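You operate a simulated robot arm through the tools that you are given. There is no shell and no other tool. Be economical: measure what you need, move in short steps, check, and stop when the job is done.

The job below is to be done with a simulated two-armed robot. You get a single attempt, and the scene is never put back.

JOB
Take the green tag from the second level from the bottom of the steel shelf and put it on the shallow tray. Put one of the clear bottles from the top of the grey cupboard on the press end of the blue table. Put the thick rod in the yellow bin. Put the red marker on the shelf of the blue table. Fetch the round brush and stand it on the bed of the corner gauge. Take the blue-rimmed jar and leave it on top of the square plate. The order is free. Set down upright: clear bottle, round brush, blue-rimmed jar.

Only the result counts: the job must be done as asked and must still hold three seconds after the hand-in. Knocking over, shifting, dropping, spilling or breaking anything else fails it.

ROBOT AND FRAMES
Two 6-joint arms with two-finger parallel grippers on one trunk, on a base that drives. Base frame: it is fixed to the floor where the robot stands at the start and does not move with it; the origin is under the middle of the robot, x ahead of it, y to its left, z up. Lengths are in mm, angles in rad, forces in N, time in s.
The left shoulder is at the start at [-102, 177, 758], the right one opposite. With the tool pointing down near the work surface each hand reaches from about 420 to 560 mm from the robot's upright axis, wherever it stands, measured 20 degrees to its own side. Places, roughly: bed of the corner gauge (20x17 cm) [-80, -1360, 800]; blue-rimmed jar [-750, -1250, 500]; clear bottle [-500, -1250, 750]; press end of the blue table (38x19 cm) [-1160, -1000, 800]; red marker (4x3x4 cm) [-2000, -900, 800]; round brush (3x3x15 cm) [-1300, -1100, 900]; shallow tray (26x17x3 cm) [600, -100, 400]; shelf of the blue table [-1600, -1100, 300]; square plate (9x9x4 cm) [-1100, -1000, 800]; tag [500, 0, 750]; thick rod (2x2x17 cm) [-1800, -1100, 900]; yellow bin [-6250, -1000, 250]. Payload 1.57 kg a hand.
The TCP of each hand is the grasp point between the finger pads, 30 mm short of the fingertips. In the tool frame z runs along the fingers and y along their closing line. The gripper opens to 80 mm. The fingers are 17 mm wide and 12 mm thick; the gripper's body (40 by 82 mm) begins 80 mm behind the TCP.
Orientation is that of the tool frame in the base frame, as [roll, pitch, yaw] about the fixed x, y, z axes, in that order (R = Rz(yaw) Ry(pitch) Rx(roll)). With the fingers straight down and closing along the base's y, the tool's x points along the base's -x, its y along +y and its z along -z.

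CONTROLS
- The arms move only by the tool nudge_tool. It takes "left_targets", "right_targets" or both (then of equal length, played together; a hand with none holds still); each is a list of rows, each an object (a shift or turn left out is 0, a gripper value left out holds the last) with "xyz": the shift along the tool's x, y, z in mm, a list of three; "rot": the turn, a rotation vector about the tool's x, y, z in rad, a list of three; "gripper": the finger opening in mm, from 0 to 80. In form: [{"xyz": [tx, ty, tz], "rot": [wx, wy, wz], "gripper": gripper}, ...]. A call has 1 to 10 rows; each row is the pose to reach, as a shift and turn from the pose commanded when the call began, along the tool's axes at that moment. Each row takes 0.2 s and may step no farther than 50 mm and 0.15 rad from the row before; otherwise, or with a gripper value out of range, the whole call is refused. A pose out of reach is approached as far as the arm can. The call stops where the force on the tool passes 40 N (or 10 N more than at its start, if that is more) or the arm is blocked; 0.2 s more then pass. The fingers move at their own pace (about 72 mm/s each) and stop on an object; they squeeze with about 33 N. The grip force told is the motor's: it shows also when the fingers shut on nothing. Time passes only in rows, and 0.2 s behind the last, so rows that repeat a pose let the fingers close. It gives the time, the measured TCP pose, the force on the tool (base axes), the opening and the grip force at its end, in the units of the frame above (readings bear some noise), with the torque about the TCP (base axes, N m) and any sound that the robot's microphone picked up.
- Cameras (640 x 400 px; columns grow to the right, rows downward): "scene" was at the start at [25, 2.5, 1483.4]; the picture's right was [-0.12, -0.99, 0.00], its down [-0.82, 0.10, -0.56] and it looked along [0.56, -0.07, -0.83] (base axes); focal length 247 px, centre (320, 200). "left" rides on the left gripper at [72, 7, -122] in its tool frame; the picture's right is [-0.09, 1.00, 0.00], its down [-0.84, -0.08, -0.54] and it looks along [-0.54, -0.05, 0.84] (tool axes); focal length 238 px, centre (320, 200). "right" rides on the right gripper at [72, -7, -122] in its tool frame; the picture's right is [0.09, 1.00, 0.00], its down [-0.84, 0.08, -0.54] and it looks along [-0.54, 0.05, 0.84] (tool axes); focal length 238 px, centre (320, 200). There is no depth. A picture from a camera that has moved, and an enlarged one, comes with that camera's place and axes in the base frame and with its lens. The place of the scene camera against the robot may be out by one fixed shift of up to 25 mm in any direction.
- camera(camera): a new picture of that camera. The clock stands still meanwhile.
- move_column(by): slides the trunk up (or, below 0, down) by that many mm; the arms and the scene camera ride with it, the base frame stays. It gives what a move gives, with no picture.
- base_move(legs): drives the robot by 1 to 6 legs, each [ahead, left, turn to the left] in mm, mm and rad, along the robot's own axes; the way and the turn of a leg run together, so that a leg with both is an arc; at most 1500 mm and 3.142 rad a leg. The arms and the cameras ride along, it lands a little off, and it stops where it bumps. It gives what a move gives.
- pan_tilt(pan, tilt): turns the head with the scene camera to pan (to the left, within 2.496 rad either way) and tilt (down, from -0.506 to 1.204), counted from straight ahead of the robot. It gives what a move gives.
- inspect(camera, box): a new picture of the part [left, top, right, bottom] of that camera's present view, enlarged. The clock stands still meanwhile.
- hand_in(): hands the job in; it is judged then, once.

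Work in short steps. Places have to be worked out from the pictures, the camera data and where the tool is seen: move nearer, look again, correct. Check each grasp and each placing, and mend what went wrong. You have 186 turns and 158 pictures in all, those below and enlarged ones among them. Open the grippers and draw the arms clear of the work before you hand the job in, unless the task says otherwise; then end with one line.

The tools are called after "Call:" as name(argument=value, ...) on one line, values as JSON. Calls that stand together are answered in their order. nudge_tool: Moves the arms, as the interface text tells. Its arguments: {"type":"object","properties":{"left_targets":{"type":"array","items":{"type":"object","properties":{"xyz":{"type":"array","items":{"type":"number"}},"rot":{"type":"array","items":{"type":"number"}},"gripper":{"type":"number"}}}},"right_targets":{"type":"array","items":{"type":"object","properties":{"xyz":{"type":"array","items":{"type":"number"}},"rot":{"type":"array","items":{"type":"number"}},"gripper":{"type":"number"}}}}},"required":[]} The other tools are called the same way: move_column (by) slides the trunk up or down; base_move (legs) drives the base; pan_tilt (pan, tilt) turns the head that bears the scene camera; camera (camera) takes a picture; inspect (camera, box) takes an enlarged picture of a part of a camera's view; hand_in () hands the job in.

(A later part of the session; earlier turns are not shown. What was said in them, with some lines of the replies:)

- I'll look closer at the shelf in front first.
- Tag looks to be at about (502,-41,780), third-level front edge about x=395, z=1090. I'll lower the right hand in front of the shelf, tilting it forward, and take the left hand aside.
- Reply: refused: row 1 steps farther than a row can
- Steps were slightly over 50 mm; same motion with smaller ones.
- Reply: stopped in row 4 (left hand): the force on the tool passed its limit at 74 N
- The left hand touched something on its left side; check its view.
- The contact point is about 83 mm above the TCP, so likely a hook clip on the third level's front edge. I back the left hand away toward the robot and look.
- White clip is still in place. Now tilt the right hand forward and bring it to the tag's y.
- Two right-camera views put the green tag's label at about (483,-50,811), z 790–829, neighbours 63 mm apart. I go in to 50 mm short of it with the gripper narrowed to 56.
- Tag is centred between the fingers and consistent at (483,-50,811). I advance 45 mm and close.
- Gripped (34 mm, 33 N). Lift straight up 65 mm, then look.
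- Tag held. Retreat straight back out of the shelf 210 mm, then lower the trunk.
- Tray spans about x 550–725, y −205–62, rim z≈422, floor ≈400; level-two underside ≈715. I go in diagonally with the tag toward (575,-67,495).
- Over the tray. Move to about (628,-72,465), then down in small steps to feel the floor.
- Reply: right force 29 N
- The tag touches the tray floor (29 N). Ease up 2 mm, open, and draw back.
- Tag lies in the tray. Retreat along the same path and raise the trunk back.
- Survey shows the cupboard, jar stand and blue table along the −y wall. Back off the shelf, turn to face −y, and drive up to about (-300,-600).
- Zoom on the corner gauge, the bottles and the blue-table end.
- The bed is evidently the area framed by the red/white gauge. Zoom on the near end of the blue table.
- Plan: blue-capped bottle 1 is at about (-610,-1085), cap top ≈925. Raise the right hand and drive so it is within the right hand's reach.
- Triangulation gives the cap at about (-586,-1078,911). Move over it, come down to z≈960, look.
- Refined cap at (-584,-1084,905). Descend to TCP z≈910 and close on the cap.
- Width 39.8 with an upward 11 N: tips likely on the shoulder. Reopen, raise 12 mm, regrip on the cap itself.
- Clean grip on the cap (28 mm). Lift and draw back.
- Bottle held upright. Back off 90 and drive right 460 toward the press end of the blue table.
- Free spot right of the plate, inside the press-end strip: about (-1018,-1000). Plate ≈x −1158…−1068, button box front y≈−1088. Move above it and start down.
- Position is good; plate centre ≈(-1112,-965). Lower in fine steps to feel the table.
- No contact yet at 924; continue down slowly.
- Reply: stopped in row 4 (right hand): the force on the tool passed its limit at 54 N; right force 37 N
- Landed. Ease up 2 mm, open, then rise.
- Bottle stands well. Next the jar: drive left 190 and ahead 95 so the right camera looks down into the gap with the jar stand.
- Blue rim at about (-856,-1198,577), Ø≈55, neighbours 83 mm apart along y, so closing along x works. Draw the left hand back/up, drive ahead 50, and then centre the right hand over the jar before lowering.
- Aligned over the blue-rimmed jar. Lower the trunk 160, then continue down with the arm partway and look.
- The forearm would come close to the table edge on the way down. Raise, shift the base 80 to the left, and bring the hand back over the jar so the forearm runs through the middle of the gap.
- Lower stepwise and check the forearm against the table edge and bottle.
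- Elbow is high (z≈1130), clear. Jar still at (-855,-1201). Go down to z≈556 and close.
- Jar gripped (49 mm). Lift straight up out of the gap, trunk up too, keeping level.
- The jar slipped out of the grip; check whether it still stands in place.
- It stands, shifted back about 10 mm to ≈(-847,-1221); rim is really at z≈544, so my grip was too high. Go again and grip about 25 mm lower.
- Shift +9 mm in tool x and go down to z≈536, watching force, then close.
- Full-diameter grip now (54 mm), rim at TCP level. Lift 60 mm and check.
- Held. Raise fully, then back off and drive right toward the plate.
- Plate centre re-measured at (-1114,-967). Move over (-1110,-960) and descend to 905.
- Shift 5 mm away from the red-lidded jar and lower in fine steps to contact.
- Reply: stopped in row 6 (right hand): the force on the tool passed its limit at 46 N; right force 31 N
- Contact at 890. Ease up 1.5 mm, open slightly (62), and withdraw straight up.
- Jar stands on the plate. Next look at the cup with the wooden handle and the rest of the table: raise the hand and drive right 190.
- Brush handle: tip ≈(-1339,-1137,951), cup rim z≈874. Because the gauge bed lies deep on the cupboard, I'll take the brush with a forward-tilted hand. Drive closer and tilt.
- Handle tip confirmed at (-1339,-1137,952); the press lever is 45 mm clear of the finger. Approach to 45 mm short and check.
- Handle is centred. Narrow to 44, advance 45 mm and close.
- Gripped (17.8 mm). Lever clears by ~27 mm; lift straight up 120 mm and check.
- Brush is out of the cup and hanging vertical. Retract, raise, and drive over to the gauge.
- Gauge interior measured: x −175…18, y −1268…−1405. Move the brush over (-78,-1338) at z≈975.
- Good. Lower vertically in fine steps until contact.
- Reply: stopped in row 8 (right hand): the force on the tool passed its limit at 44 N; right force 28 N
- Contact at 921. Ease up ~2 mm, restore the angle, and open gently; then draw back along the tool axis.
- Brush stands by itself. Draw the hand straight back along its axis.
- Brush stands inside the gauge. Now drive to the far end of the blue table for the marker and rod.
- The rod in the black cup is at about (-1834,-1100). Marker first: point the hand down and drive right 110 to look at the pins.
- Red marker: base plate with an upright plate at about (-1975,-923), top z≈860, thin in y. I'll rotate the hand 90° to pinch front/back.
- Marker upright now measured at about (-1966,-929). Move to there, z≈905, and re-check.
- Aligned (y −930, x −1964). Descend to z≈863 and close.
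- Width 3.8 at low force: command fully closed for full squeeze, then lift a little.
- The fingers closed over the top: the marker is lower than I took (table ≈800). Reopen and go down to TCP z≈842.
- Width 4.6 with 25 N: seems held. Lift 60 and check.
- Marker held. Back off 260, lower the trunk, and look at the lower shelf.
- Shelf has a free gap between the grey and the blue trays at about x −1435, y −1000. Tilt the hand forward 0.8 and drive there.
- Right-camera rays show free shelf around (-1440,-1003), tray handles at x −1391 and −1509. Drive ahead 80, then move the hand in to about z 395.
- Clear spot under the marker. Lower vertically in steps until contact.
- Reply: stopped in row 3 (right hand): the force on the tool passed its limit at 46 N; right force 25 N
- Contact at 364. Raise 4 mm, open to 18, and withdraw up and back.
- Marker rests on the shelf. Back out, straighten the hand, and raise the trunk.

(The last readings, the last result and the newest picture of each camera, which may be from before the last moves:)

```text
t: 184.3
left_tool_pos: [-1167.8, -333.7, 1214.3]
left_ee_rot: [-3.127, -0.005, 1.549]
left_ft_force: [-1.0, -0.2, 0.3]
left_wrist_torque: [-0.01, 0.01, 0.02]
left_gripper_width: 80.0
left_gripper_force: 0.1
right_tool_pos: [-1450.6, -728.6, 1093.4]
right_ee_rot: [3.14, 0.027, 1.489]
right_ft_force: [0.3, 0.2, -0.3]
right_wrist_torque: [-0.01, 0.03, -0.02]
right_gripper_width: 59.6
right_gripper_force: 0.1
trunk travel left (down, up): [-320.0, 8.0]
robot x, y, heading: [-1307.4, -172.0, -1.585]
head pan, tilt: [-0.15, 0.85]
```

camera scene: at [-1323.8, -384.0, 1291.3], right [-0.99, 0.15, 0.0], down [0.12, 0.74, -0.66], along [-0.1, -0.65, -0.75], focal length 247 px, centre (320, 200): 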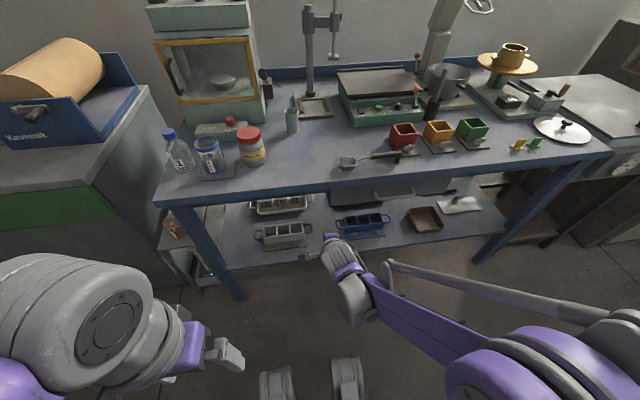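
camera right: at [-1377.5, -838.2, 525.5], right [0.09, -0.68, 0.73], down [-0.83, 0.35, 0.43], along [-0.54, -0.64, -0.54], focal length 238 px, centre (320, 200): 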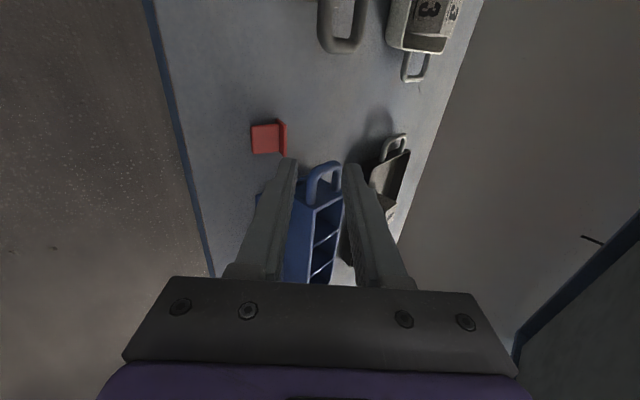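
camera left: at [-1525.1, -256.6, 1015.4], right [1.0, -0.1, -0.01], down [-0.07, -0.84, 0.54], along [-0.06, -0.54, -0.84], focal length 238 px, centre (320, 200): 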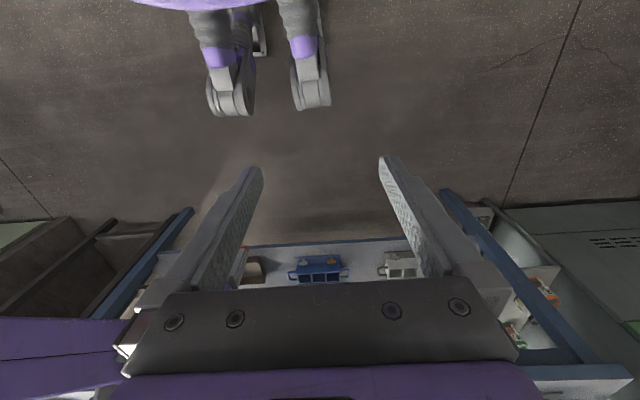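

Straighten yaw and drive toward the rod, stopping short to look.

Call:
nudge_tool(right_targets=[{"rot": [0, 0.027, -0.08]}, {"rot": [0, 0.027, -0.08]}])

Call:
base_move(legs=[[0, -375, 0.014], [270, 0, 0]])

Call:
camera(camera="right")

Call:
camera(camera="scene")

```text
t: 184.9
left_tool_pos: [-1168.8, -334.3, 1214.6]
left_ee_rot: [-3.128, -0.002, 1.55]
left_ft_force: [0.5, 0.0, -0.2]
left_wrist_torque: [0.03, 0.0, 0.01]
left_gripper_width: 80.0
left_gripper_force: 0.1
right_tool_pos: [-1449.9, -727.1, 1093.1]
right_ee_rot: [-3.141, -0.002, 1.57]
right_ft_force: [0.7, 0.8, -0.6]
right_wrist_torque: [0.0, 0.0, 0.0]
right_gripper_width: 59.9
right_gripper_force: 0.1
trunk travel left (down, up): [-320.0, 8.0]
robot x, y, heading: [-1305.6, -173.0, -1.584]
head pan, tilt: [-0.15, 0.85]
```

```text
t: 190.3
left_tool_pos: [-1549.5, -597.2, 1212.8]
left_ee_rot: [-3.128, -0.004, 1.549]
left_ft_force: [-0.1, -0.1, -0.7]
left_wrist_torque: [-0.03, -0.01, 0.01]
left_gripper_width: 79.9
left_gripper_force: 0.1
right_tool_pos: [-1831.8, -993.2, 1093.7]
right_ee_rot: [-3.141, -0.002, 1.57]
right_ft_force: [1.2, 0.7, -0.2]
right_wrist_torque: [0.02, 0.0, -0.02]
right_gripper_width: 60.2
right_gripper_force: 0.1
trunk travel left (down, up): [-320.0, 8.0]
robot x, y, heading: [-1682.9, -438.7, -1.581]
head pan, tilt: [-0.15, 0.85]
```

```text
40 pictures are left
camera right: at [-1837.9, -921.7, 1215.7], right [1.0, 0.09, 0.0], down [0.08, -0.84, 0.54], along [0.05, -0.54, -0.84], focal length 238 px, centre (320, 200)
```

right: 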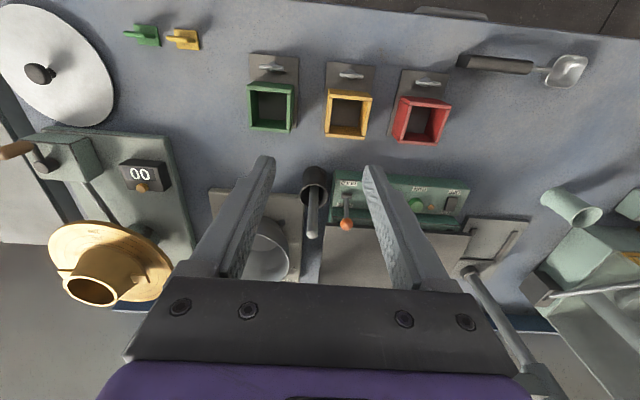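

```text
39 pictures are left
camera scene: at [-1703.3, -461.6, 1617.4], right [-0.99, 0.16, 0.0], down [0.12, 0.74, -0.66], along [-0.11, -0.65, -0.75], focal length 247 px, centre (320, 200)
```

scene: 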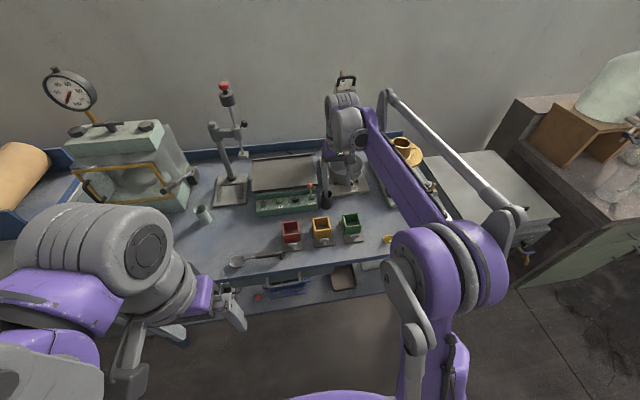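

Rod leans back: tip ≈(-1829,-1141,967), cup rim ≈(-1831,-1102,883). Drive ahead 130, narrow the fingers, and check from above.

Call:
base_move(legs=[[130, 0, 0]])

Call:
nudge_tool(right_targets=[{"xyz": [0, 0, 20], "gripper": 46}, {"xyz": [0, 0, 50], "gripper": 46}])

Call:
camera(camera="right")

```text
t: 191.6
left_tool_pos: [-1550.9, -728.8, 1212.0]
left_ee_rot: [-3.126, -0.003, 1.552]
left_ft_force: [-0.7, 0.0, 0.0]
left_wrist_torque: [0.01, 0.0, -0.01]
left_gripper_width: 80.0
left_gripper_force: 0.0
right_tool_pos: [-1832.0, -1123.8, 1092.5]
right_ee_rot: [-3.14, -0.002, 1.569]
right_ft_force: [0.1, -0.1, -0.3]
right_wrist_torque: [-0.02, 0.0, 0.01]
right_gripper_width: 60.0
right_gripper_force: 0.0
trunk travel left (down, up): [-320.0, 8.0]
robot x, y, heading: [-1684.7, -568.9, -1.581]
head pan, tilt: [-0.15, 0.85]
```

```text
t: 192.2
left_tool_pos: [-1550.8, -730.2, 1213.4]
left_ee_rot: [-3.127, -0.003, 1.552]
left_ft_force: [-0.7, 0.1, -0.2]
left_wrist_torque: [0.02, -0.02, -0.03]
left_gripper_width: 79.9
left_gripper_force: 0.1
right_tool_pos: [-1831.2, -1125.1, 1042.7]
right_ee_rot: [-3.141, -0.001, 1.568]
right_ft_force: [0.9, 0.1, -0.1]
right_wrist_torque: [0.02, -0.03, 0.0]
right_gripper_width: 46.1
right_gripper_force: 0.1
trunk travel left (down, up): [-320.0, 8.0]
robot x, y, heading: [-1685.3, -569.5, -1.576]
head pan, tilt: [-0.15, 0.85]
```

```text
38 pictures are left
camera right: at [-1838.5, -1054.2, 1165.8], right [1.0, 0.09, 0.0], down [0.08, -0.84, 0.54], along [0.05, -0.54, -0.84], focal length 238 px, centre (320, 200)
```

right: 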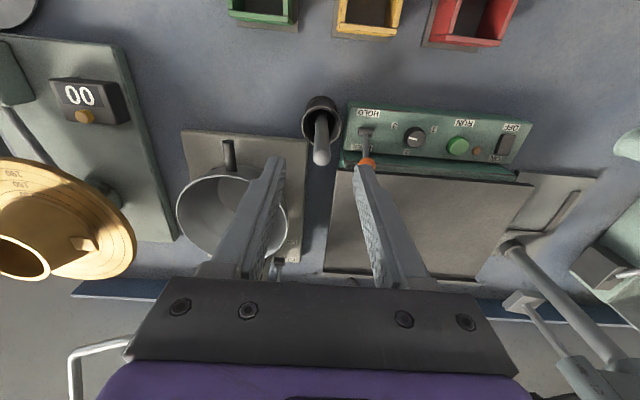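

Rod tip at (-1830,-1134). Descend to z≈948 and close.

Call:
nudge_tool(right_targets=[{"xyz": [-7, 1, 30]}, {"xyz": [-7, 1, 65]}, {"xyz": [-7, 1, 95]}, {"xyz": [-7, 1, 95], "gripper": 0}, {"xyz": [-7, 1, 95], "gripper": 0}, {"xyz": [-7, 1, 95], "gripper": 0}])

Call:
camera(camera="right")

```text
t: 193.6
left_tool_pos: [-1551.8, -730.1, 1213.7]
left_ee_rot: [-3.127, -0.004, 1.551]
left_ft_force: [-0.7, 1.1, 0.2]
left_wrist_torque: [-0.03, 0.01, 0.02]
left_gripper_width: 79.8
left_gripper_force: 0.0
right_tool_pos: [-1831.6, -1131.4, 949.1]
right_ee_rot: [-3.142, -0.002, 1.569]
right_ft_force: [0.5, 0.4, -0.1]
right_wrist_torque: [0.03, -0.06, 0.02]
right_gripper_width: 15.1
right_gripper_force: 31.2
trunk travel left (down, up): [-320.0, 8.0]
robot x, y, heading: [-1685.0, -568.8, -1.582]
head pan, tilt: [-0.15, 0.85]
```

```text
37 pictures are left
camera right: at [-1838.3, -1059.8, 1071.5], right [1.0, 0.09, 0.0], down [0.08, -0.84, 0.54], along [0.05, -0.54, -0.84], focal length 238 px, centre (320, 200)
```

right: 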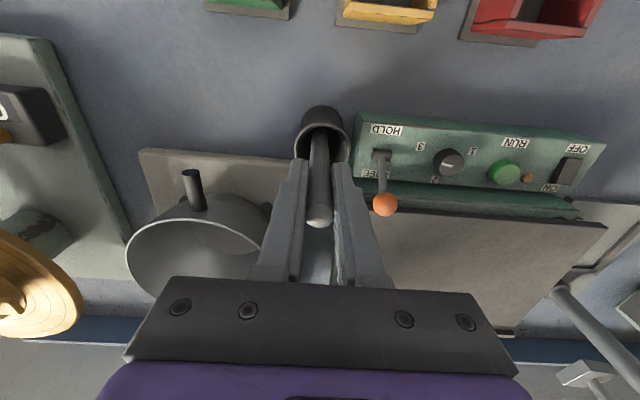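

Gripped (15 mm). Lift out 140 mm and check.

Call:
nudge_tool(right_targets=[{"xyz": [0, 0, -20]}, {"xyz": [0, 0, -50]}, {"xyz": [0, 0, -90]}, {"xyz": [0, 0, -135]}])

Call:
camera(camera="right")

```text
t: 194.6
left_tool_pos: [-1551.7, -728.9, 1213.8]
left_ee_rot: [-3.126, -0.003, 1.552]
left_ft_force: [0.3, 0.2, -0.2]
left_wrist_torque: [0.03, 0.03, -0.01]
left_gripper_width: 79.8
left_gripper_force: 0.0
right_tool_pos: [-1834.2, -1133.9, 1084.4]
right_ee_rot: [-3.141, -0.001, 1.568]
right_ft_force: [0.0, 0.7, -2.7]
right_wrist_torque: [-0.03, -0.08, -0.04]
right_gripper_width: 15.3
right_gripper_force: 31.5
trunk travel left (down, up): [-320.0, 8.0]
robot x, y, heading: [-1689.5, -570.1, -1.581]
head pan, tilt: [-0.15, 0.85]
```

```text
36 pictures are left
camera right: at [-1838.6, -1061.0, 1207.0], right [1.0, 0.09, 0.0], down [0.08, -0.84, 0.54], along [0.05, -0.54, -0.84], focal length 238 px, centre (320, 200)
```

right: 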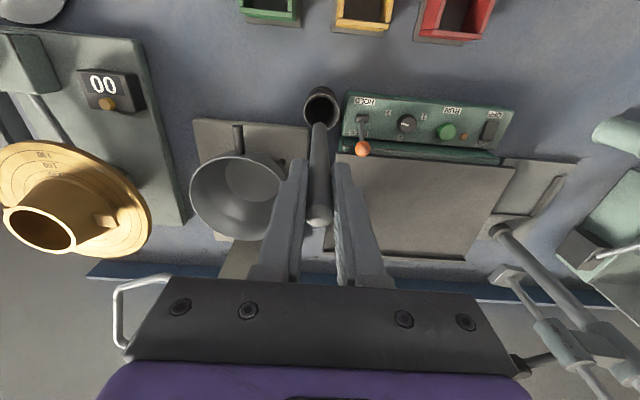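

Rod free of the cup. Back off, turn to face −x, and look down the room for the yellow bin.

Call:
base_move(legs=[[-330, 0, 0], [0, 0, -1.56]])

Call:
pan_tilt(pan=0.15, tilt=0.3)

Call:
camera(camera="scene")

```text
t: 200.6
left_tool_pos: [-1842.7, -379.8, 1213.0]
left_ee_rot: [-3.128, -0.003, -0.026]
left_ft_force: [0.2, 0.5, -0.6]
left_wrist_torque: [-0.04, 0.0, 0.01]
left_gripper_width: 80.0
left_gripper_force: 0.0
right_tool_pos: [-2241.4, -96.1, 1083.4]
right_ee_rot: [3.141, -0.002, -0.01]
right_ft_force: [-0.7, -0.4, -2.6]
right_wrist_torque: [-0.13, -0.03, 0.0]
right_gripper_width: 15.3
right_gripper_force: 30.9
trunk travel left (down, up): [-320.0, 8.0]
robot x, y, heading: [-1683.3, -244.3, 3.124]
head pan, tilt: [-0.15, 0.85]
```

```text
t: 201.6
left_tool_pos: [-1841.4, -380.9, 1214.0]
left_ee_rot: [-3.127, -0.004, -0.027]
left_ft_force: [-0.4, -0.3, -0.7]
left_wrist_torque: [0.0, 0.01, 0.02]
left_gripper_width: 79.9
left_gripper_force: 0.0
right_tool_pos: [-2242.2, -96.9, 1083.4]
right_ee_rot: [-3.141, -0.001, -0.008]
right_ft_force: [0.1, -0.1, -2.9]
right_wrist_torque: [-0.02, -0.02, 0.03]
right_gripper_width: 15.2
right_gripper_force: 31.2
trunk travel left (down, up): [-320.0, 8.0]
robot x, y, heading: [-1685.7, -244.6, 3.124]
head pan, tilt: [0.15, 0.3]
```

```text
35 pictures are left
camera scene: at [-1738.5, -248.3, 1665.9], right [-0.13, 0.99, 0.0], down [0.29, 0.04, -0.95], along [-0.95, -0.13, -0.3], focal length 247 px, centre (320, 200)
```

scene: 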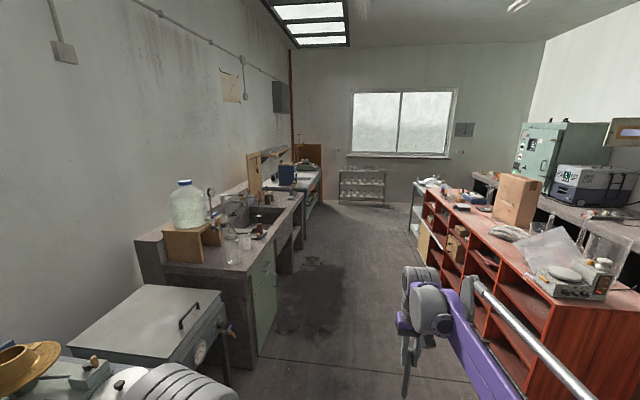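

Corridor is clear. Drive 3400 ahead and look for the bin.

Call:
base_move(legs=[[1400, 0, 0.01], [1300, 0, 0], [700, 0, 0]])

Call:
pan_tilt(pan=0.5, tilt=0.5)

Call:
camera(camera="scene")

```text
t: 218.2
left_tool_pos: [-5251.1, -293.9, 1214.0]
left_ee_rot: [-3.127, -0.004, -0.052]
left_ft_force: [-1.0, 0.6, 0.1]
left_wrist_torque: [-0.03, -0.02, -0.01]
left_gripper_width: 80.0
left_gripper_force: 0.0
right_tool_pos: [-5647.2, -0.2, 1083.3]
right_ee_rot: [3.141, -0.003, -0.034]
right_ft_force: [-0.5, -0.2, -2.9]
right_wrist_torque: [0.03, -0.01, -0.01]
right_gripper_width: 15.6
right_gripper_force: 31.3
trunk travel left (down, up): [-320.0, 8.0]
robot x, y, heading: [-5086.9, -162.5, 3.103]
head pan, tilt: [0.15, 0.3]
```

```text
t: 219.0
left_tool_pos: [-5253.3, -293.7, 1213.5]
left_ee_rot: [-3.127, -0.003, -0.051]
left_ft_force: [0.4, 0.3, -0.7]
left_wrist_torque: [-0.02, -0.02, 0.0]
left_gripper_width: 80.1
left_gripper_force: 0.1
right_tool_pos: [-5646.9, 0.2, 1083.1]
right_ee_rot: [3.141, -0.002, -0.033]
right_ft_force: [0.2, 0.7, -2.5]
right_wrist_torque: [0.0, 0.0, -0.02]
right_gripper_width: 15.7
right_gripper_force: 31.3
trunk travel left (down, up): [-320.0, 8.0]
robot x, y, heading: [-5087.6, -165.2, 3.101]
head pan, tilt: [0.499, 0.499]
```

```text
34 pictures are left
camera scene: at [-5135.7, -194.5, 1647.6], right [-0.44, 0.9, 0.0], down [0.43, 0.21, -0.88], along [-0.79, -0.39, -0.48], focal length 247 px, centre (320, 200)
```

scene: 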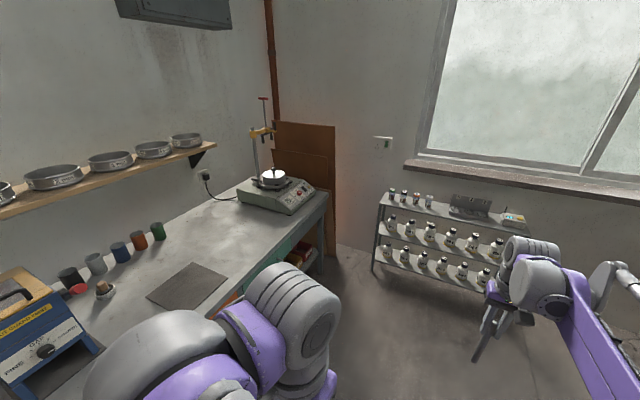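

Call:
inspect(camera="scene", box=[210, 200, 370, 310])

Call:
pan_tilt(pan=0.75, tilt=0.8)

Call:
camera(camera="scene")

```text
3.64 times, centred on (290, 255) of scene
camera zoom: at [-5135.7, -194.5, 1647.6], right [-0.44, 0.9, 0.0], down [0.43, 0.21, -0.88], along [-0.79, -0.39, -0.48], focal length 899 px, centre (429, 0)
```

zoom: 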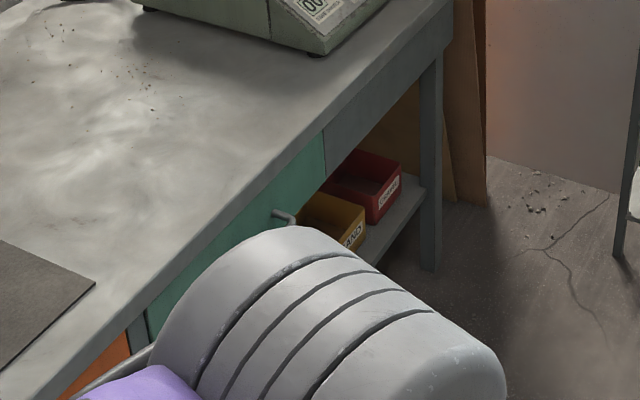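

```text
t: 219.8
left_tool_pos: [-5252.4, -292.8, 1213.1]
left_ee_rot: [-3.127, -0.003, -0.051]
left_ft_force: [0.1, 0.1, 0.2]
left_wrist_torque: [-0.05, 0.0, -0.01]
left_gripper_width: 79.8
left_gripper_force: 0.0
right_tool_pos: [-5647.7, 0.1, 1083.3]
right_ee_rot: [3.141, -0.001, -0.034]
right_ft_force: [0.1, -0.3, -2.5]
right_wrist_torque: [0.02, -0.02, -0.01]
right_gripper_width: 15.5
right_gripper_force: 31.4
trunk travel left (down, up): [-320.0, 8.0]
robot x, y, heading: [-5086.6, -167.5, 3.098]
head pan, tilt: [0.75, 0.799]
```

```text
32 pictures are left
camera scene: at [-5115.3, -206.8, 1621.7], right [-0.65, 0.76, 0.0], down [0.54, 0.47, -0.7], along [-0.53, -0.45, -0.72], focal length 247 px, centre (320, 200)
```

scene: 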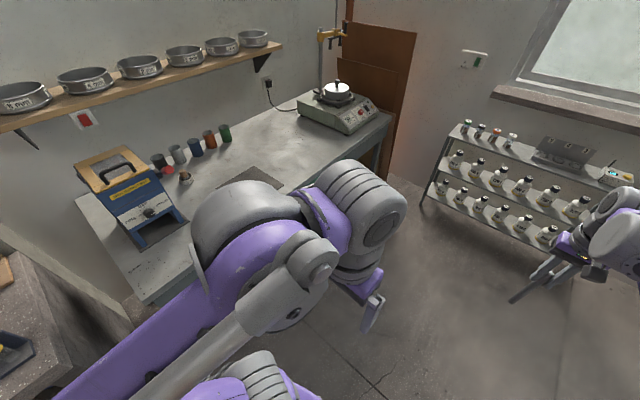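

The yellow bin stands on the low shelf beneath the bench. Turn to face −y and move along to x≈−6100.

Call:
base_move(legs=[[0, 0, 1.61], [0, -950, 0]])

Call:
pan_tilt(pan=-0.1, tilt=0.85)

Call:
camera(camera="scene")

```text
t: 232.4
left_tool_pos: [-5909.2, -319.9, 1213.5]
left_ee_rot: [-3.126, -0.005, 1.559]
left_ft_force: [-0.1, 0.9, 0.1]
left_wrist_torque: [-0.03, 0.0, 0.01]
left_gripper_width: 80.0
left_gripper_force: 0.1
right_tool_pos: [-6188.1, -725.2, 1084.3]
right_ee_rot: [-3.141, -0.002, 1.576]
right_ft_force: [0.6, 0.5, -2.9]
right_wrist_torque: [0.03, -0.03, 0.01]
right_gripper_width: 15.5
right_gripper_force: 31.0
trunk travel left (down, up): [-320.0, 8.0]
robot x, y, heading: [-6042.9, -164.1, -1.575]
head pan, tilt: [0.75, 0.799]
```

```text
t: 233.6
left_tool_pos: [-5909.5, -321.0, 1214.6]
left_ee_rot: [-3.127, -0.005, 1.559]
left_ft_force: [1.0, -1.2, -0.3]
left_wrist_torque: [0.02, 0.01, -0.02]
left_gripper_width: 79.9
left_gripper_force: 0.1
right_tool_pos: [-6187.3, -724.4, 1083.4]
right_ee_rot: [-3.141, -0.001, 1.576]
right_ft_force: [-0.5, -0.7, -2.3]
right_wrist_torque: [0.0, -0.01, -0.01]
right_gripper_width: 15.2
right_gripper_force: 31.0
trunk travel left (down, up): [-320.0, 8.0]
robot x, y, heading: [-6045.3, -159.9, -1.574]
head pan, tilt: [-0.099, 0.85]
```

```text
31 pictures are left
camera scene: at [-6059.7, -185.8, 1617.6], right [-0.99, 0.1, 0.0], down [0.08, 0.75, -0.66], along [-0.07, -0.66, -0.75], focal length 247 px, centre (320, 200)
```

scene: 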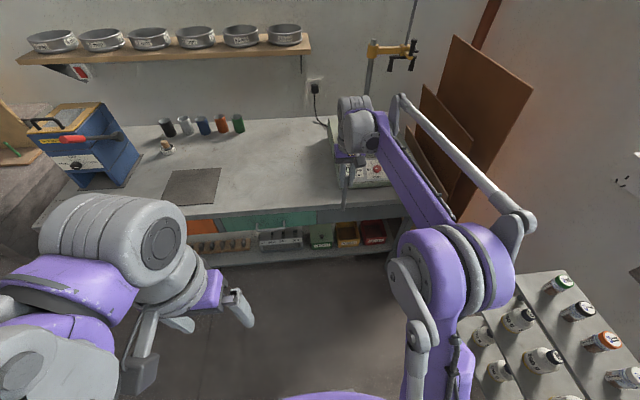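

Lower the trunk to see beneath the bench (backing off 100 first).

Call:
base_move(legs=[[-100, 0, 0]])

Call:
move_column(by=-318)

Call:
pan_tilt(pan=-0.1, tilt=0.7)

Call:
camera(camera="scene")

Call:
inspect(camera="scene", box=[240, 170, 440, 290])

```text
t: 234.8
left_tool_pos: [-5909.2, -223.6, 1214.1]
left_ee_rot: [-3.127, -0.002, 1.555]
left_ft_force: [-0.2, -0.2, 0.2]
left_wrist_torque: [-0.02, -0.02, 0.02]
left_gripper_width: 80.1
left_gripper_force: 0.0
right_tool_pos: [-6188.3, -627.0, 1083.6]
right_ee_rot: [3.141, -0.001, 1.575]
right_ft_force: [-0.3, 0.8, -2.7]
right_wrist_torque: [0.02, -0.02, -0.01]
right_gripper_width: 15.4
right_gripper_force: 31.0
trunk travel left (down, up): [-320.0, 8.0]
robot x, y, heading: [-6045.9, -60.8, -1.578]
head pan, tilt: [-0.099, 0.85]
```

```text
t: 237.9
left_tool_pos: [-5909.0, -221.4, 895.6]
left_ee_rot: [-3.127, -0.004, 1.553]
left_ft_force: [-0.9, 0.4, -0.4]
left_wrist_torque: [-0.01, 0.01, 0.02]
left_gripper_width: 80.2
left_gripper_force: 0.1
right_tool_pos: [-6188.0, -626.8, 765.0]
right_ee_rot: [3.141, -0.002, 1.575]
right_ft_force: [-0.9, 0.0, -2.1]
right_wrist_torque: [0.0, 0.02, 0.0]
right_gripper_width: 15.8
right_gripper_force: 31.9
trunk travel left (down, up): [-2.0, 326.0]
robot x, y, heading: [-6042.0, -63.4, -1.573]
head pan, tilt: [-0.099, 0.85]
```

```text
t: 238.6
left_tool_pos: [-5908.5, -221.8, 896.4]
left_ee_rot: [-3.127, -0.003, 1.556]
left_ft_force: [0.0, 0.0, -0.4]
left_wrist_torque: [-0.01, -0.03, 0.02]
left_gripper_width: 80.3
left_gripper_force: 0.0
right_tool_pos: [-6188.3, -626.1, 764.5]
right_ee_rot: [-3.141, -0.002, 1.574]
right_ft_force: [0.1, 0.0, -1.6]
right_wrist_torque: [-0.01, 0.01, -0.03]
right_gripper_width: 15.4
right_gripper_force: 31.1
trunk travel left (down, up): [-2.0, 326.0]
robot x, y, heading: [-6045.5, -65.7, -1.577]
head pan, tilt: [-0.099, 0.7]
```

```text
30 pictures are left
camera scene: at [-6060.4, -146.6, 1304.7], right [-0.99, 0.11, 0.0], down [0.07, 0.64, -0.76], along [-0.08, -0.76, -0.64], focal length 247 px, centre (320, 200)
```

scene: 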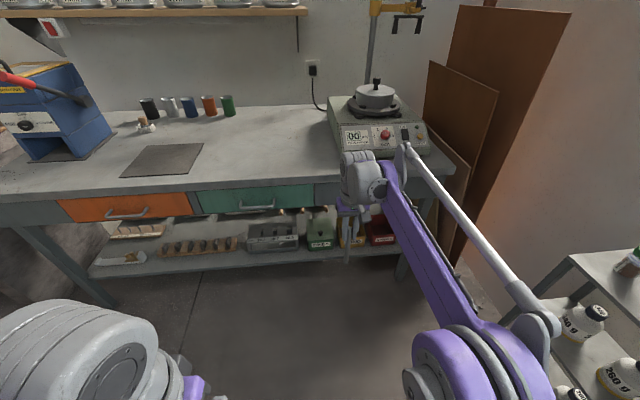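

```text
3.20 times, centred on (340, 230) of scene
camera zoom: at [-6060.4, -146.6, 1304.7], right [-0.99, 0.11, 0.0], down [0.07, 0.64, -0.76], along [-0.08, -0.76, -0.64], focal length 791 px, centre (256, 104)
```

zoom: 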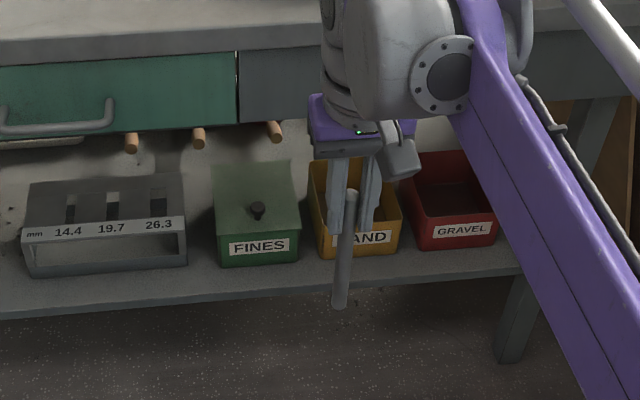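

Yellow "SAND" bin found, roughly (-6325,-1080). Tilt the hand forward 0.9 and view with the right camera.

Call:
nudge_tool(right_targets=[{"rot": [0, -0.14, 0]}, {"rot": [0, -0.28, 0], "xyz": [0, 0, 20]}, {"rot": [0, -0.42, 0], "xyz": [0, 0, 50]}, {"rot": [0, -0.56, 0], "xyz": [0, 0, 80]}, {"rot": [0, -0.7, 0], "xyz": [0, 0, 110]}, {"rot": [0, -0.8, 0], "xyz": [0, 0, 140]}, {"rot": [0, -0.9, 0], "xyz": [0, 0, 160]}])

Call:
base_move(legs=[[0, -120, 0]])

Call:
camera(camera="right")

```text
t: 240.2
left_tool_pos: [-5909.1, -223.2, 896.7]
left_ee_rot: [-3.128, -0.006, 1.556]
left_ft_force: [-0.6, -0.5, 0.0]
left_wrist_torque: [0.02, 0.01, 0.0]
left_gripper_width: 79.8
left_gripper_force: 0.0
right_tool_pos: [-6187.9, -626.7, 605.4]
right_ee_rot: [-3.138, 0.902, 1.574]
right_ft_force: [0.2, -0.5, -2.0]
right_wrist_torque: [0.15, 0.04, -0.01]
right_gripper_width: 15.2
right_gripper_force: 30.9
trunk travel left (down, up): [-2.0, 326.0]
robot x, y, heading: [-6043.6, -63.8, -1.577]
head pan, tilt: [-0.099, 0.7]
```

```text
t: 241.9
left_tool_pos: [-6030.4, -222.5, 895.6]
left_ee_rot: [-3.128, -0.003, 1.554]
left_ft_force: [-0.4, 0.3, 0.4]
left_wrist_torque: [0.02, -0.04, -0.02]
left_gripper_width: 80.1
left_gripper_force: 0.0
right_tool_pos: [-6308.9, -625.9, 604.9]
right_ee_rot: [3.142, 0.898, 1.574]
right_ft_force: [-0.2, 0.1, -2.9]
right_wrist_torque: [0.14, 0.0, 0.0]
right_gripper_width: 15.4
right_gripper_force: 31.3
trunk travel left (down, up): [-2.0, 326.0]
robot x, y, heading: [-6165.6, -61.6, -1.577]
head pan, tilt: [-0.099, 0.7]
```

```text
28 pictures are left
camera right: at [-6316.5, -485.5, 625.9], right [1.0, 0.06, -0.07], down [0.08, -0.1, 0.99], along [0.05, -0.99, -0.1], focal length 238 px, centre (320, 200)
```

right: 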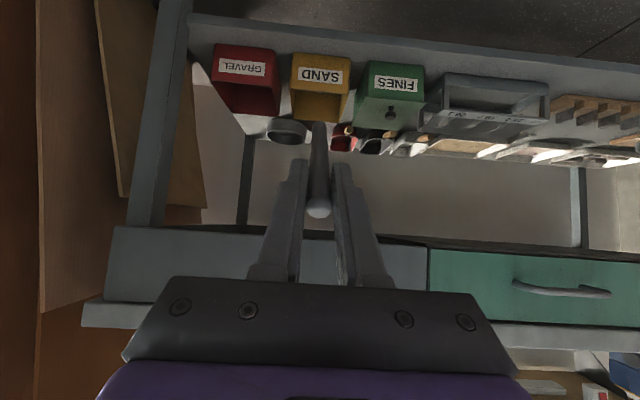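

Bin measured: front y≈−992, back ≈−1147, rim z≈332, x −6381…−6251; drawer underside ≈636. Lower the hand to z≈455, then drive in 250.

Call:
nudge_tool(right_targets=[{"xyz": [35, 0, 28]}, {"xyz": [70, 0, 56]}, {"xyz": [95, -4, 75]}, {"xyz": [117, -6, 93]}])

Call:
base_move(legs=[[230, 0, 0]])

Call:
camera(camera="right")

Call:
camera(camera="scene")

```text
t: 242.9
left_tool_pos: [-6030.2, -221.4, 896.2]
left_ee_rot: [-3.128, -0.005, 1.555]
left_ft_force: [0.1, 0.0, -0.2]
left_wrist_torque: [-0.03, 0.02, 0.03]
left_gripper_width: 80.2
left_gripper_force: 0.1
right_tool_pos: [-6316.3, -626.2, 455.0]
right_ee_rot: [-3.139, 0.898, 1.575]
right_ft_force: [-0.5, 0.6, -2.4]
right_wrist_torque: [0.14, 0.0, -0.01]
right_gripper_width: 15.5
right_gripper_force: 30.7
trunk travel left (down, up): [-2.0, 326.0]
robot x, y, heading: [-6164.2, -62.6, -1.577]
head pan, tilt: [-0.099, 0.7]
```

```text
t: 244.6
left_tool_pos: [-6031.0, -449.0, 895.7]
left_ee_rot: [-3.127, -0.002, 1.556]
left_ft_force: [-0.1, -0.3, 0.6]
left_wrist_torque: [0.01, 0.02, 0.02]
left_gripper_width: 80.2
left_gripper_force: 0.0
right_tool_pos: [-6317.7, -852.7, 455.5]
right_ee_rot: [-3.14, 0.899, 1.575]
right_ft_force: [0.4, 0.1, -2.3]
right_wrist_torque: [0.17, 0.0, -0.02]
right_gripper_width: 15.3
right_gripper_force: 31.2
trunk travel left (down, up): [-2.0, 326.0]
robot x, y, heading: [-6167.8, -289.2, -1.574]
head pan, tilt: [-0.099, 0.7]
```

```text
27 pictures are left
camera right: at [-6324.8, -713.3, 475.8], right [1.0, 0.06, -0.07], down [0.08, -0.1, 0.99], along [0.05, -0.99, -0.1], focal length 238 px, centre (320, 200)
```

right: 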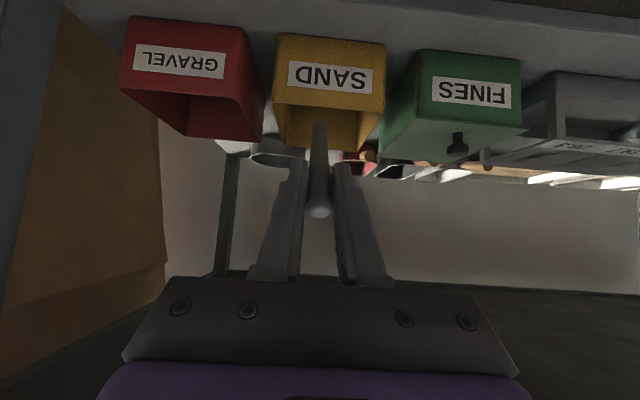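

```text
26 pictures are left
camera scene: at [-6182.4, -373.4, 1304.7], right [-0.99, 0.11, 0.0], down [0.07, 0.64, -0.76], along [-0.08, -0.76, -0.64], focal length 247 px, centre (320, 200)
```

scene: 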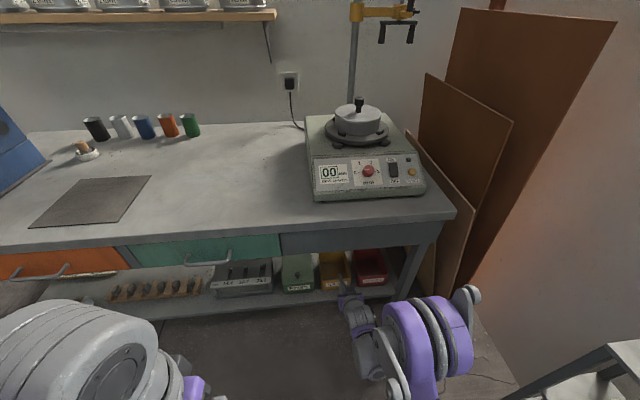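

Rod's lower end is already just over the bin's rim. Advance and lower it diagonally into the bin.

Call:
nudge_tool(right_targets=[{"xyz": [-17, 1, 37.5]}, {"xyz": [-27, 2, 74.3]}, {"xyz": [-27, 2, 106.3]}, {"xyz": [-23, 2, 128.6]}])

Call:
camera(camera="right")

```text
t: 245.6
left_tool_pos: [-6032.3, -448.6, 895.3]
left_ee_rot: [-3.127, -0.003, 1.557]
left_ft_force: [-0.3, 0.2, 0.1]
left_wrist_torque: [-0.02, 0.03, -0.02]
left_gripper_width: 79.9
left_gripper_force: 0.0
right_tool_pos: [-6315.3, -969.6, 391.4]
right_ee_rot: [-3.14, 0.899, 1.574]
right_ft_force: [0.8, 0.3, -2.8]
right_wrist_torque: [0.16, 0.0, 0.01]
right_gripper_width: 15.3
right_gripper_force: 31.3
trunk travel left (down, up): [-2.0, 326.0]
robot x, y, heading: [-6164.7, -290.0, -1.58]
head pan, tilt: [-0.099, 0.7]
```

```text
25 pictures are left
camera right: at [-6322.0, -829.3, 413.3], right [1.0, 0.06, -0.07], down [0.08, -0.1, 0.99], along [0.05, -0.99, -0.1], focal length 238 px, centre (320, 200)
```

right: 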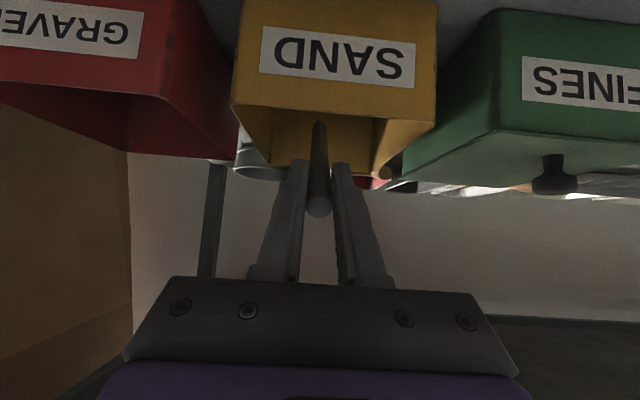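

Rod lies over the bin interior (rim ≈(-961,344), rod end ≈(-1087,299)). Release it.

Call:
nudge_tool(right_targets=[{"xyz": [4, 0, 3]}, {"xyz": [4, 0, 3], "gripper": 40}, {"xyz": [4, 0, 3], "gripper": 50}, {"xyz": [4, 0, 3], "gripper": 50}, {"xyz": [4, 0, 3], "gripper": 50}])

Call:
camera(camera="right")

```text
t: 246.8
left_tool_pos: [-6031.8, -448.9, 896.2]
left_ee_rot: [-3.128, -0.002, 1.554]
left_ft_force: [0.0, 0.2, -0.8]
left_wrist_torque: [-0.01, -0.02, -0.01]
left_gripper_width: 80.1
left_gripper_force: 0.1
right_tool_pos: [-6315.1, -969.2, 389.0]
right_ee_rot: [-3.14, 0.9, 1.573]
right_ft_force: [0.1, 0.2, 0.5]
right_wrist_torque: [0.03, 0.02, -0.01]
right_gripper_width: 49.7
right_gripper_force: 0.0
trunk travel left (down, up): [-2.0, 326.0]
robot x, y, heading: [-6164.0, -293.6, -1.581]
head pan, tilt: [-0.099, 0.7]
```

```text
24 pictures are left
camera right: at [-6322.2, -828.7, 408.5], right [1.0, 0.06, -0.07], down [0.08, -0.1, 0.99], along [0.05, -0.99, -0.1], focal length 238 px, centre (320, 200)
```

right: 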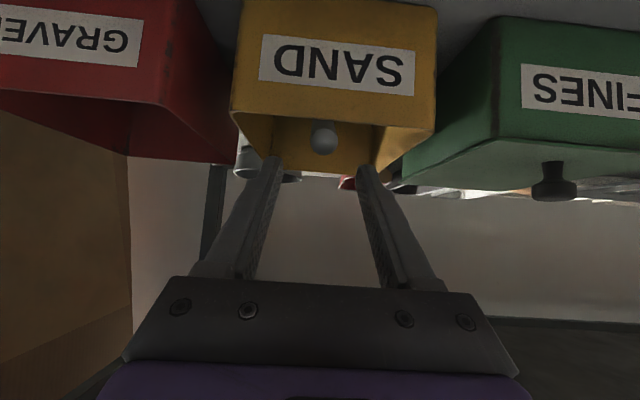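

Rod rests in the bin. Withdraw: small lift then drive back, and take a check picture.

Call:
nudge_tool(right_targets=[{"xyz": [-6, 0, -12]}, {"xyz": [-10, 0, -40]}, {"xyz": [-10, 0, -70]}])

Call:
base_move(legs=[[-280, 0, 0]])

Call:
inspect(camera="scene", box=[240, 170, 440, 290])

Call:
inspect(camera="right", box=[240, 20, 400, 180])

```text
t: 247.6
left_tool_pos: [-6032.4, -448.1, 894.7]
left_ee_rot: [-3.127, -0.003, 1.553]
left_ft_force: [-0.2, -1.0, -1.1]
left_wrist_torque: [0.0, 0.02, 0.01]
left_gripper_width: 79.7
left_gripper_force: 0.1
right_tool_pos: [-6316.2, -918.8, 440.2]
right_ee_rot: [-3.138, 0.9, 1.574]
right_ft_force: [0.3, 0.4, -0.1]
right_wrist_torque: [0.0, -0.01, 0.01]
right_gripper_width: 50.2
right_gripper_force: 0.0
trunk travel left (down, up): [-2.0, 326.0]
robot x, y, heading: [-6167.9, -294.8, -1.578]
head pan, tilt: [-0.099, 0.7]
```

```text
t: 249.6
left_tool_pos: [-6029.2, -168.4, 895.9]
left_ee_rot: [-3.127, 0.001, 1.553]
left_ft_force: [-0.2, 0.7, -0.5]
left_wrist_torque: [-0.03, 0.0, -0.02]
left_gripper_width: 80.0
left_gripper_force: 0.0
right_tool_pos: [-6314.6, -638.6, 441.0]
right_ee_rot: [-3.141, 0.898, 1.571]
right_ft_force: [-0.1, 0.1, 0.4]
right_wrist_torque: [0.02, 0.0, 0.01]
right_gripper_width: 49.8
right_gripper_force: 0.2
trunk travel left (down, up): [-2.0, 326.0]
robot x, y, heading: [-6164.7, -13.1, -1.582]
head pan, tilt: [-0.099, 0.7]
```

```text
3.20 times, centred on (340, 230) of scene
camera zoom: at [-6180.5, -91.8, 1304.8], right [-0.99, 0.11, 0.0], down [0.07, 0.64, -0.77], along [-0.08, -0.76, -0.64], focal length 791 px, centre (256, 104)
```

zoom: 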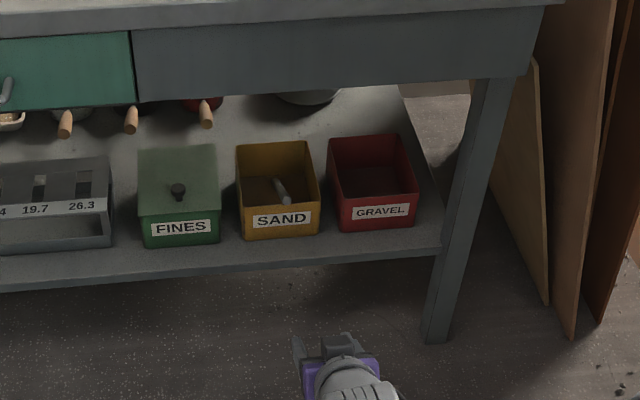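

```text
2.50 times, centred on (320, 100) of right
camera zoom: at [-6321.9, -499.2, 461.7], right [1.0, 0.06, -0.07], down [0.08, -0.1, 0.99], along [0.05, -0.99, -0.1], focal length 596 px, centre (320, 450)
```

zoom: 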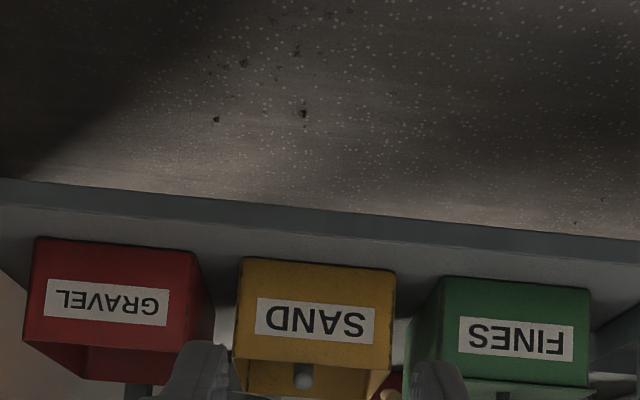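

All six items are placed, and the grippers are open and clear of the work. Handing in.

Call:
nudge_tool(right_targets=[{"gripper": 70}, {"gripper": 70}])

Call:
hand_in()

```text
t: 250.2
left_tool_pos: [-6030.1, -169.1, 895.9]
left_ee_rot: [-3.127, -0.004, 1.553]
left_ft_force: [-0.5, -0.7, 0.3]
left_wrist_torque: [-0.02, -0.01, 0.0]
left_gripper_width: 79.9
left_gripper_force: 0.0
right_tool_pos: [-6315.6, -638.3, 440.4]
right_ee_rot: [3.141, 0.9, 1.573]
right_ft_force: [0.0, -0.1, -0.4]
right_wrist_torque: [-0.01, 0.05, 0.0]
right_gripper_width: 69.9
right_gripper_force: 0.1
trunk travel left (down, up): [-2.0, 326.0]
robot x, y, heading: [-6166.9, -11.6, -1.583]
head pan, tilt: [-0.099, 0.7]
```

```text
The job is handed in.
```

All six items were placed as asked, and each was seen in place just after I let go of it; early on the left hand bumped something on the steel shelf's front edge with about 74 N, probably a hook clip, and I could not see that anything had moved.
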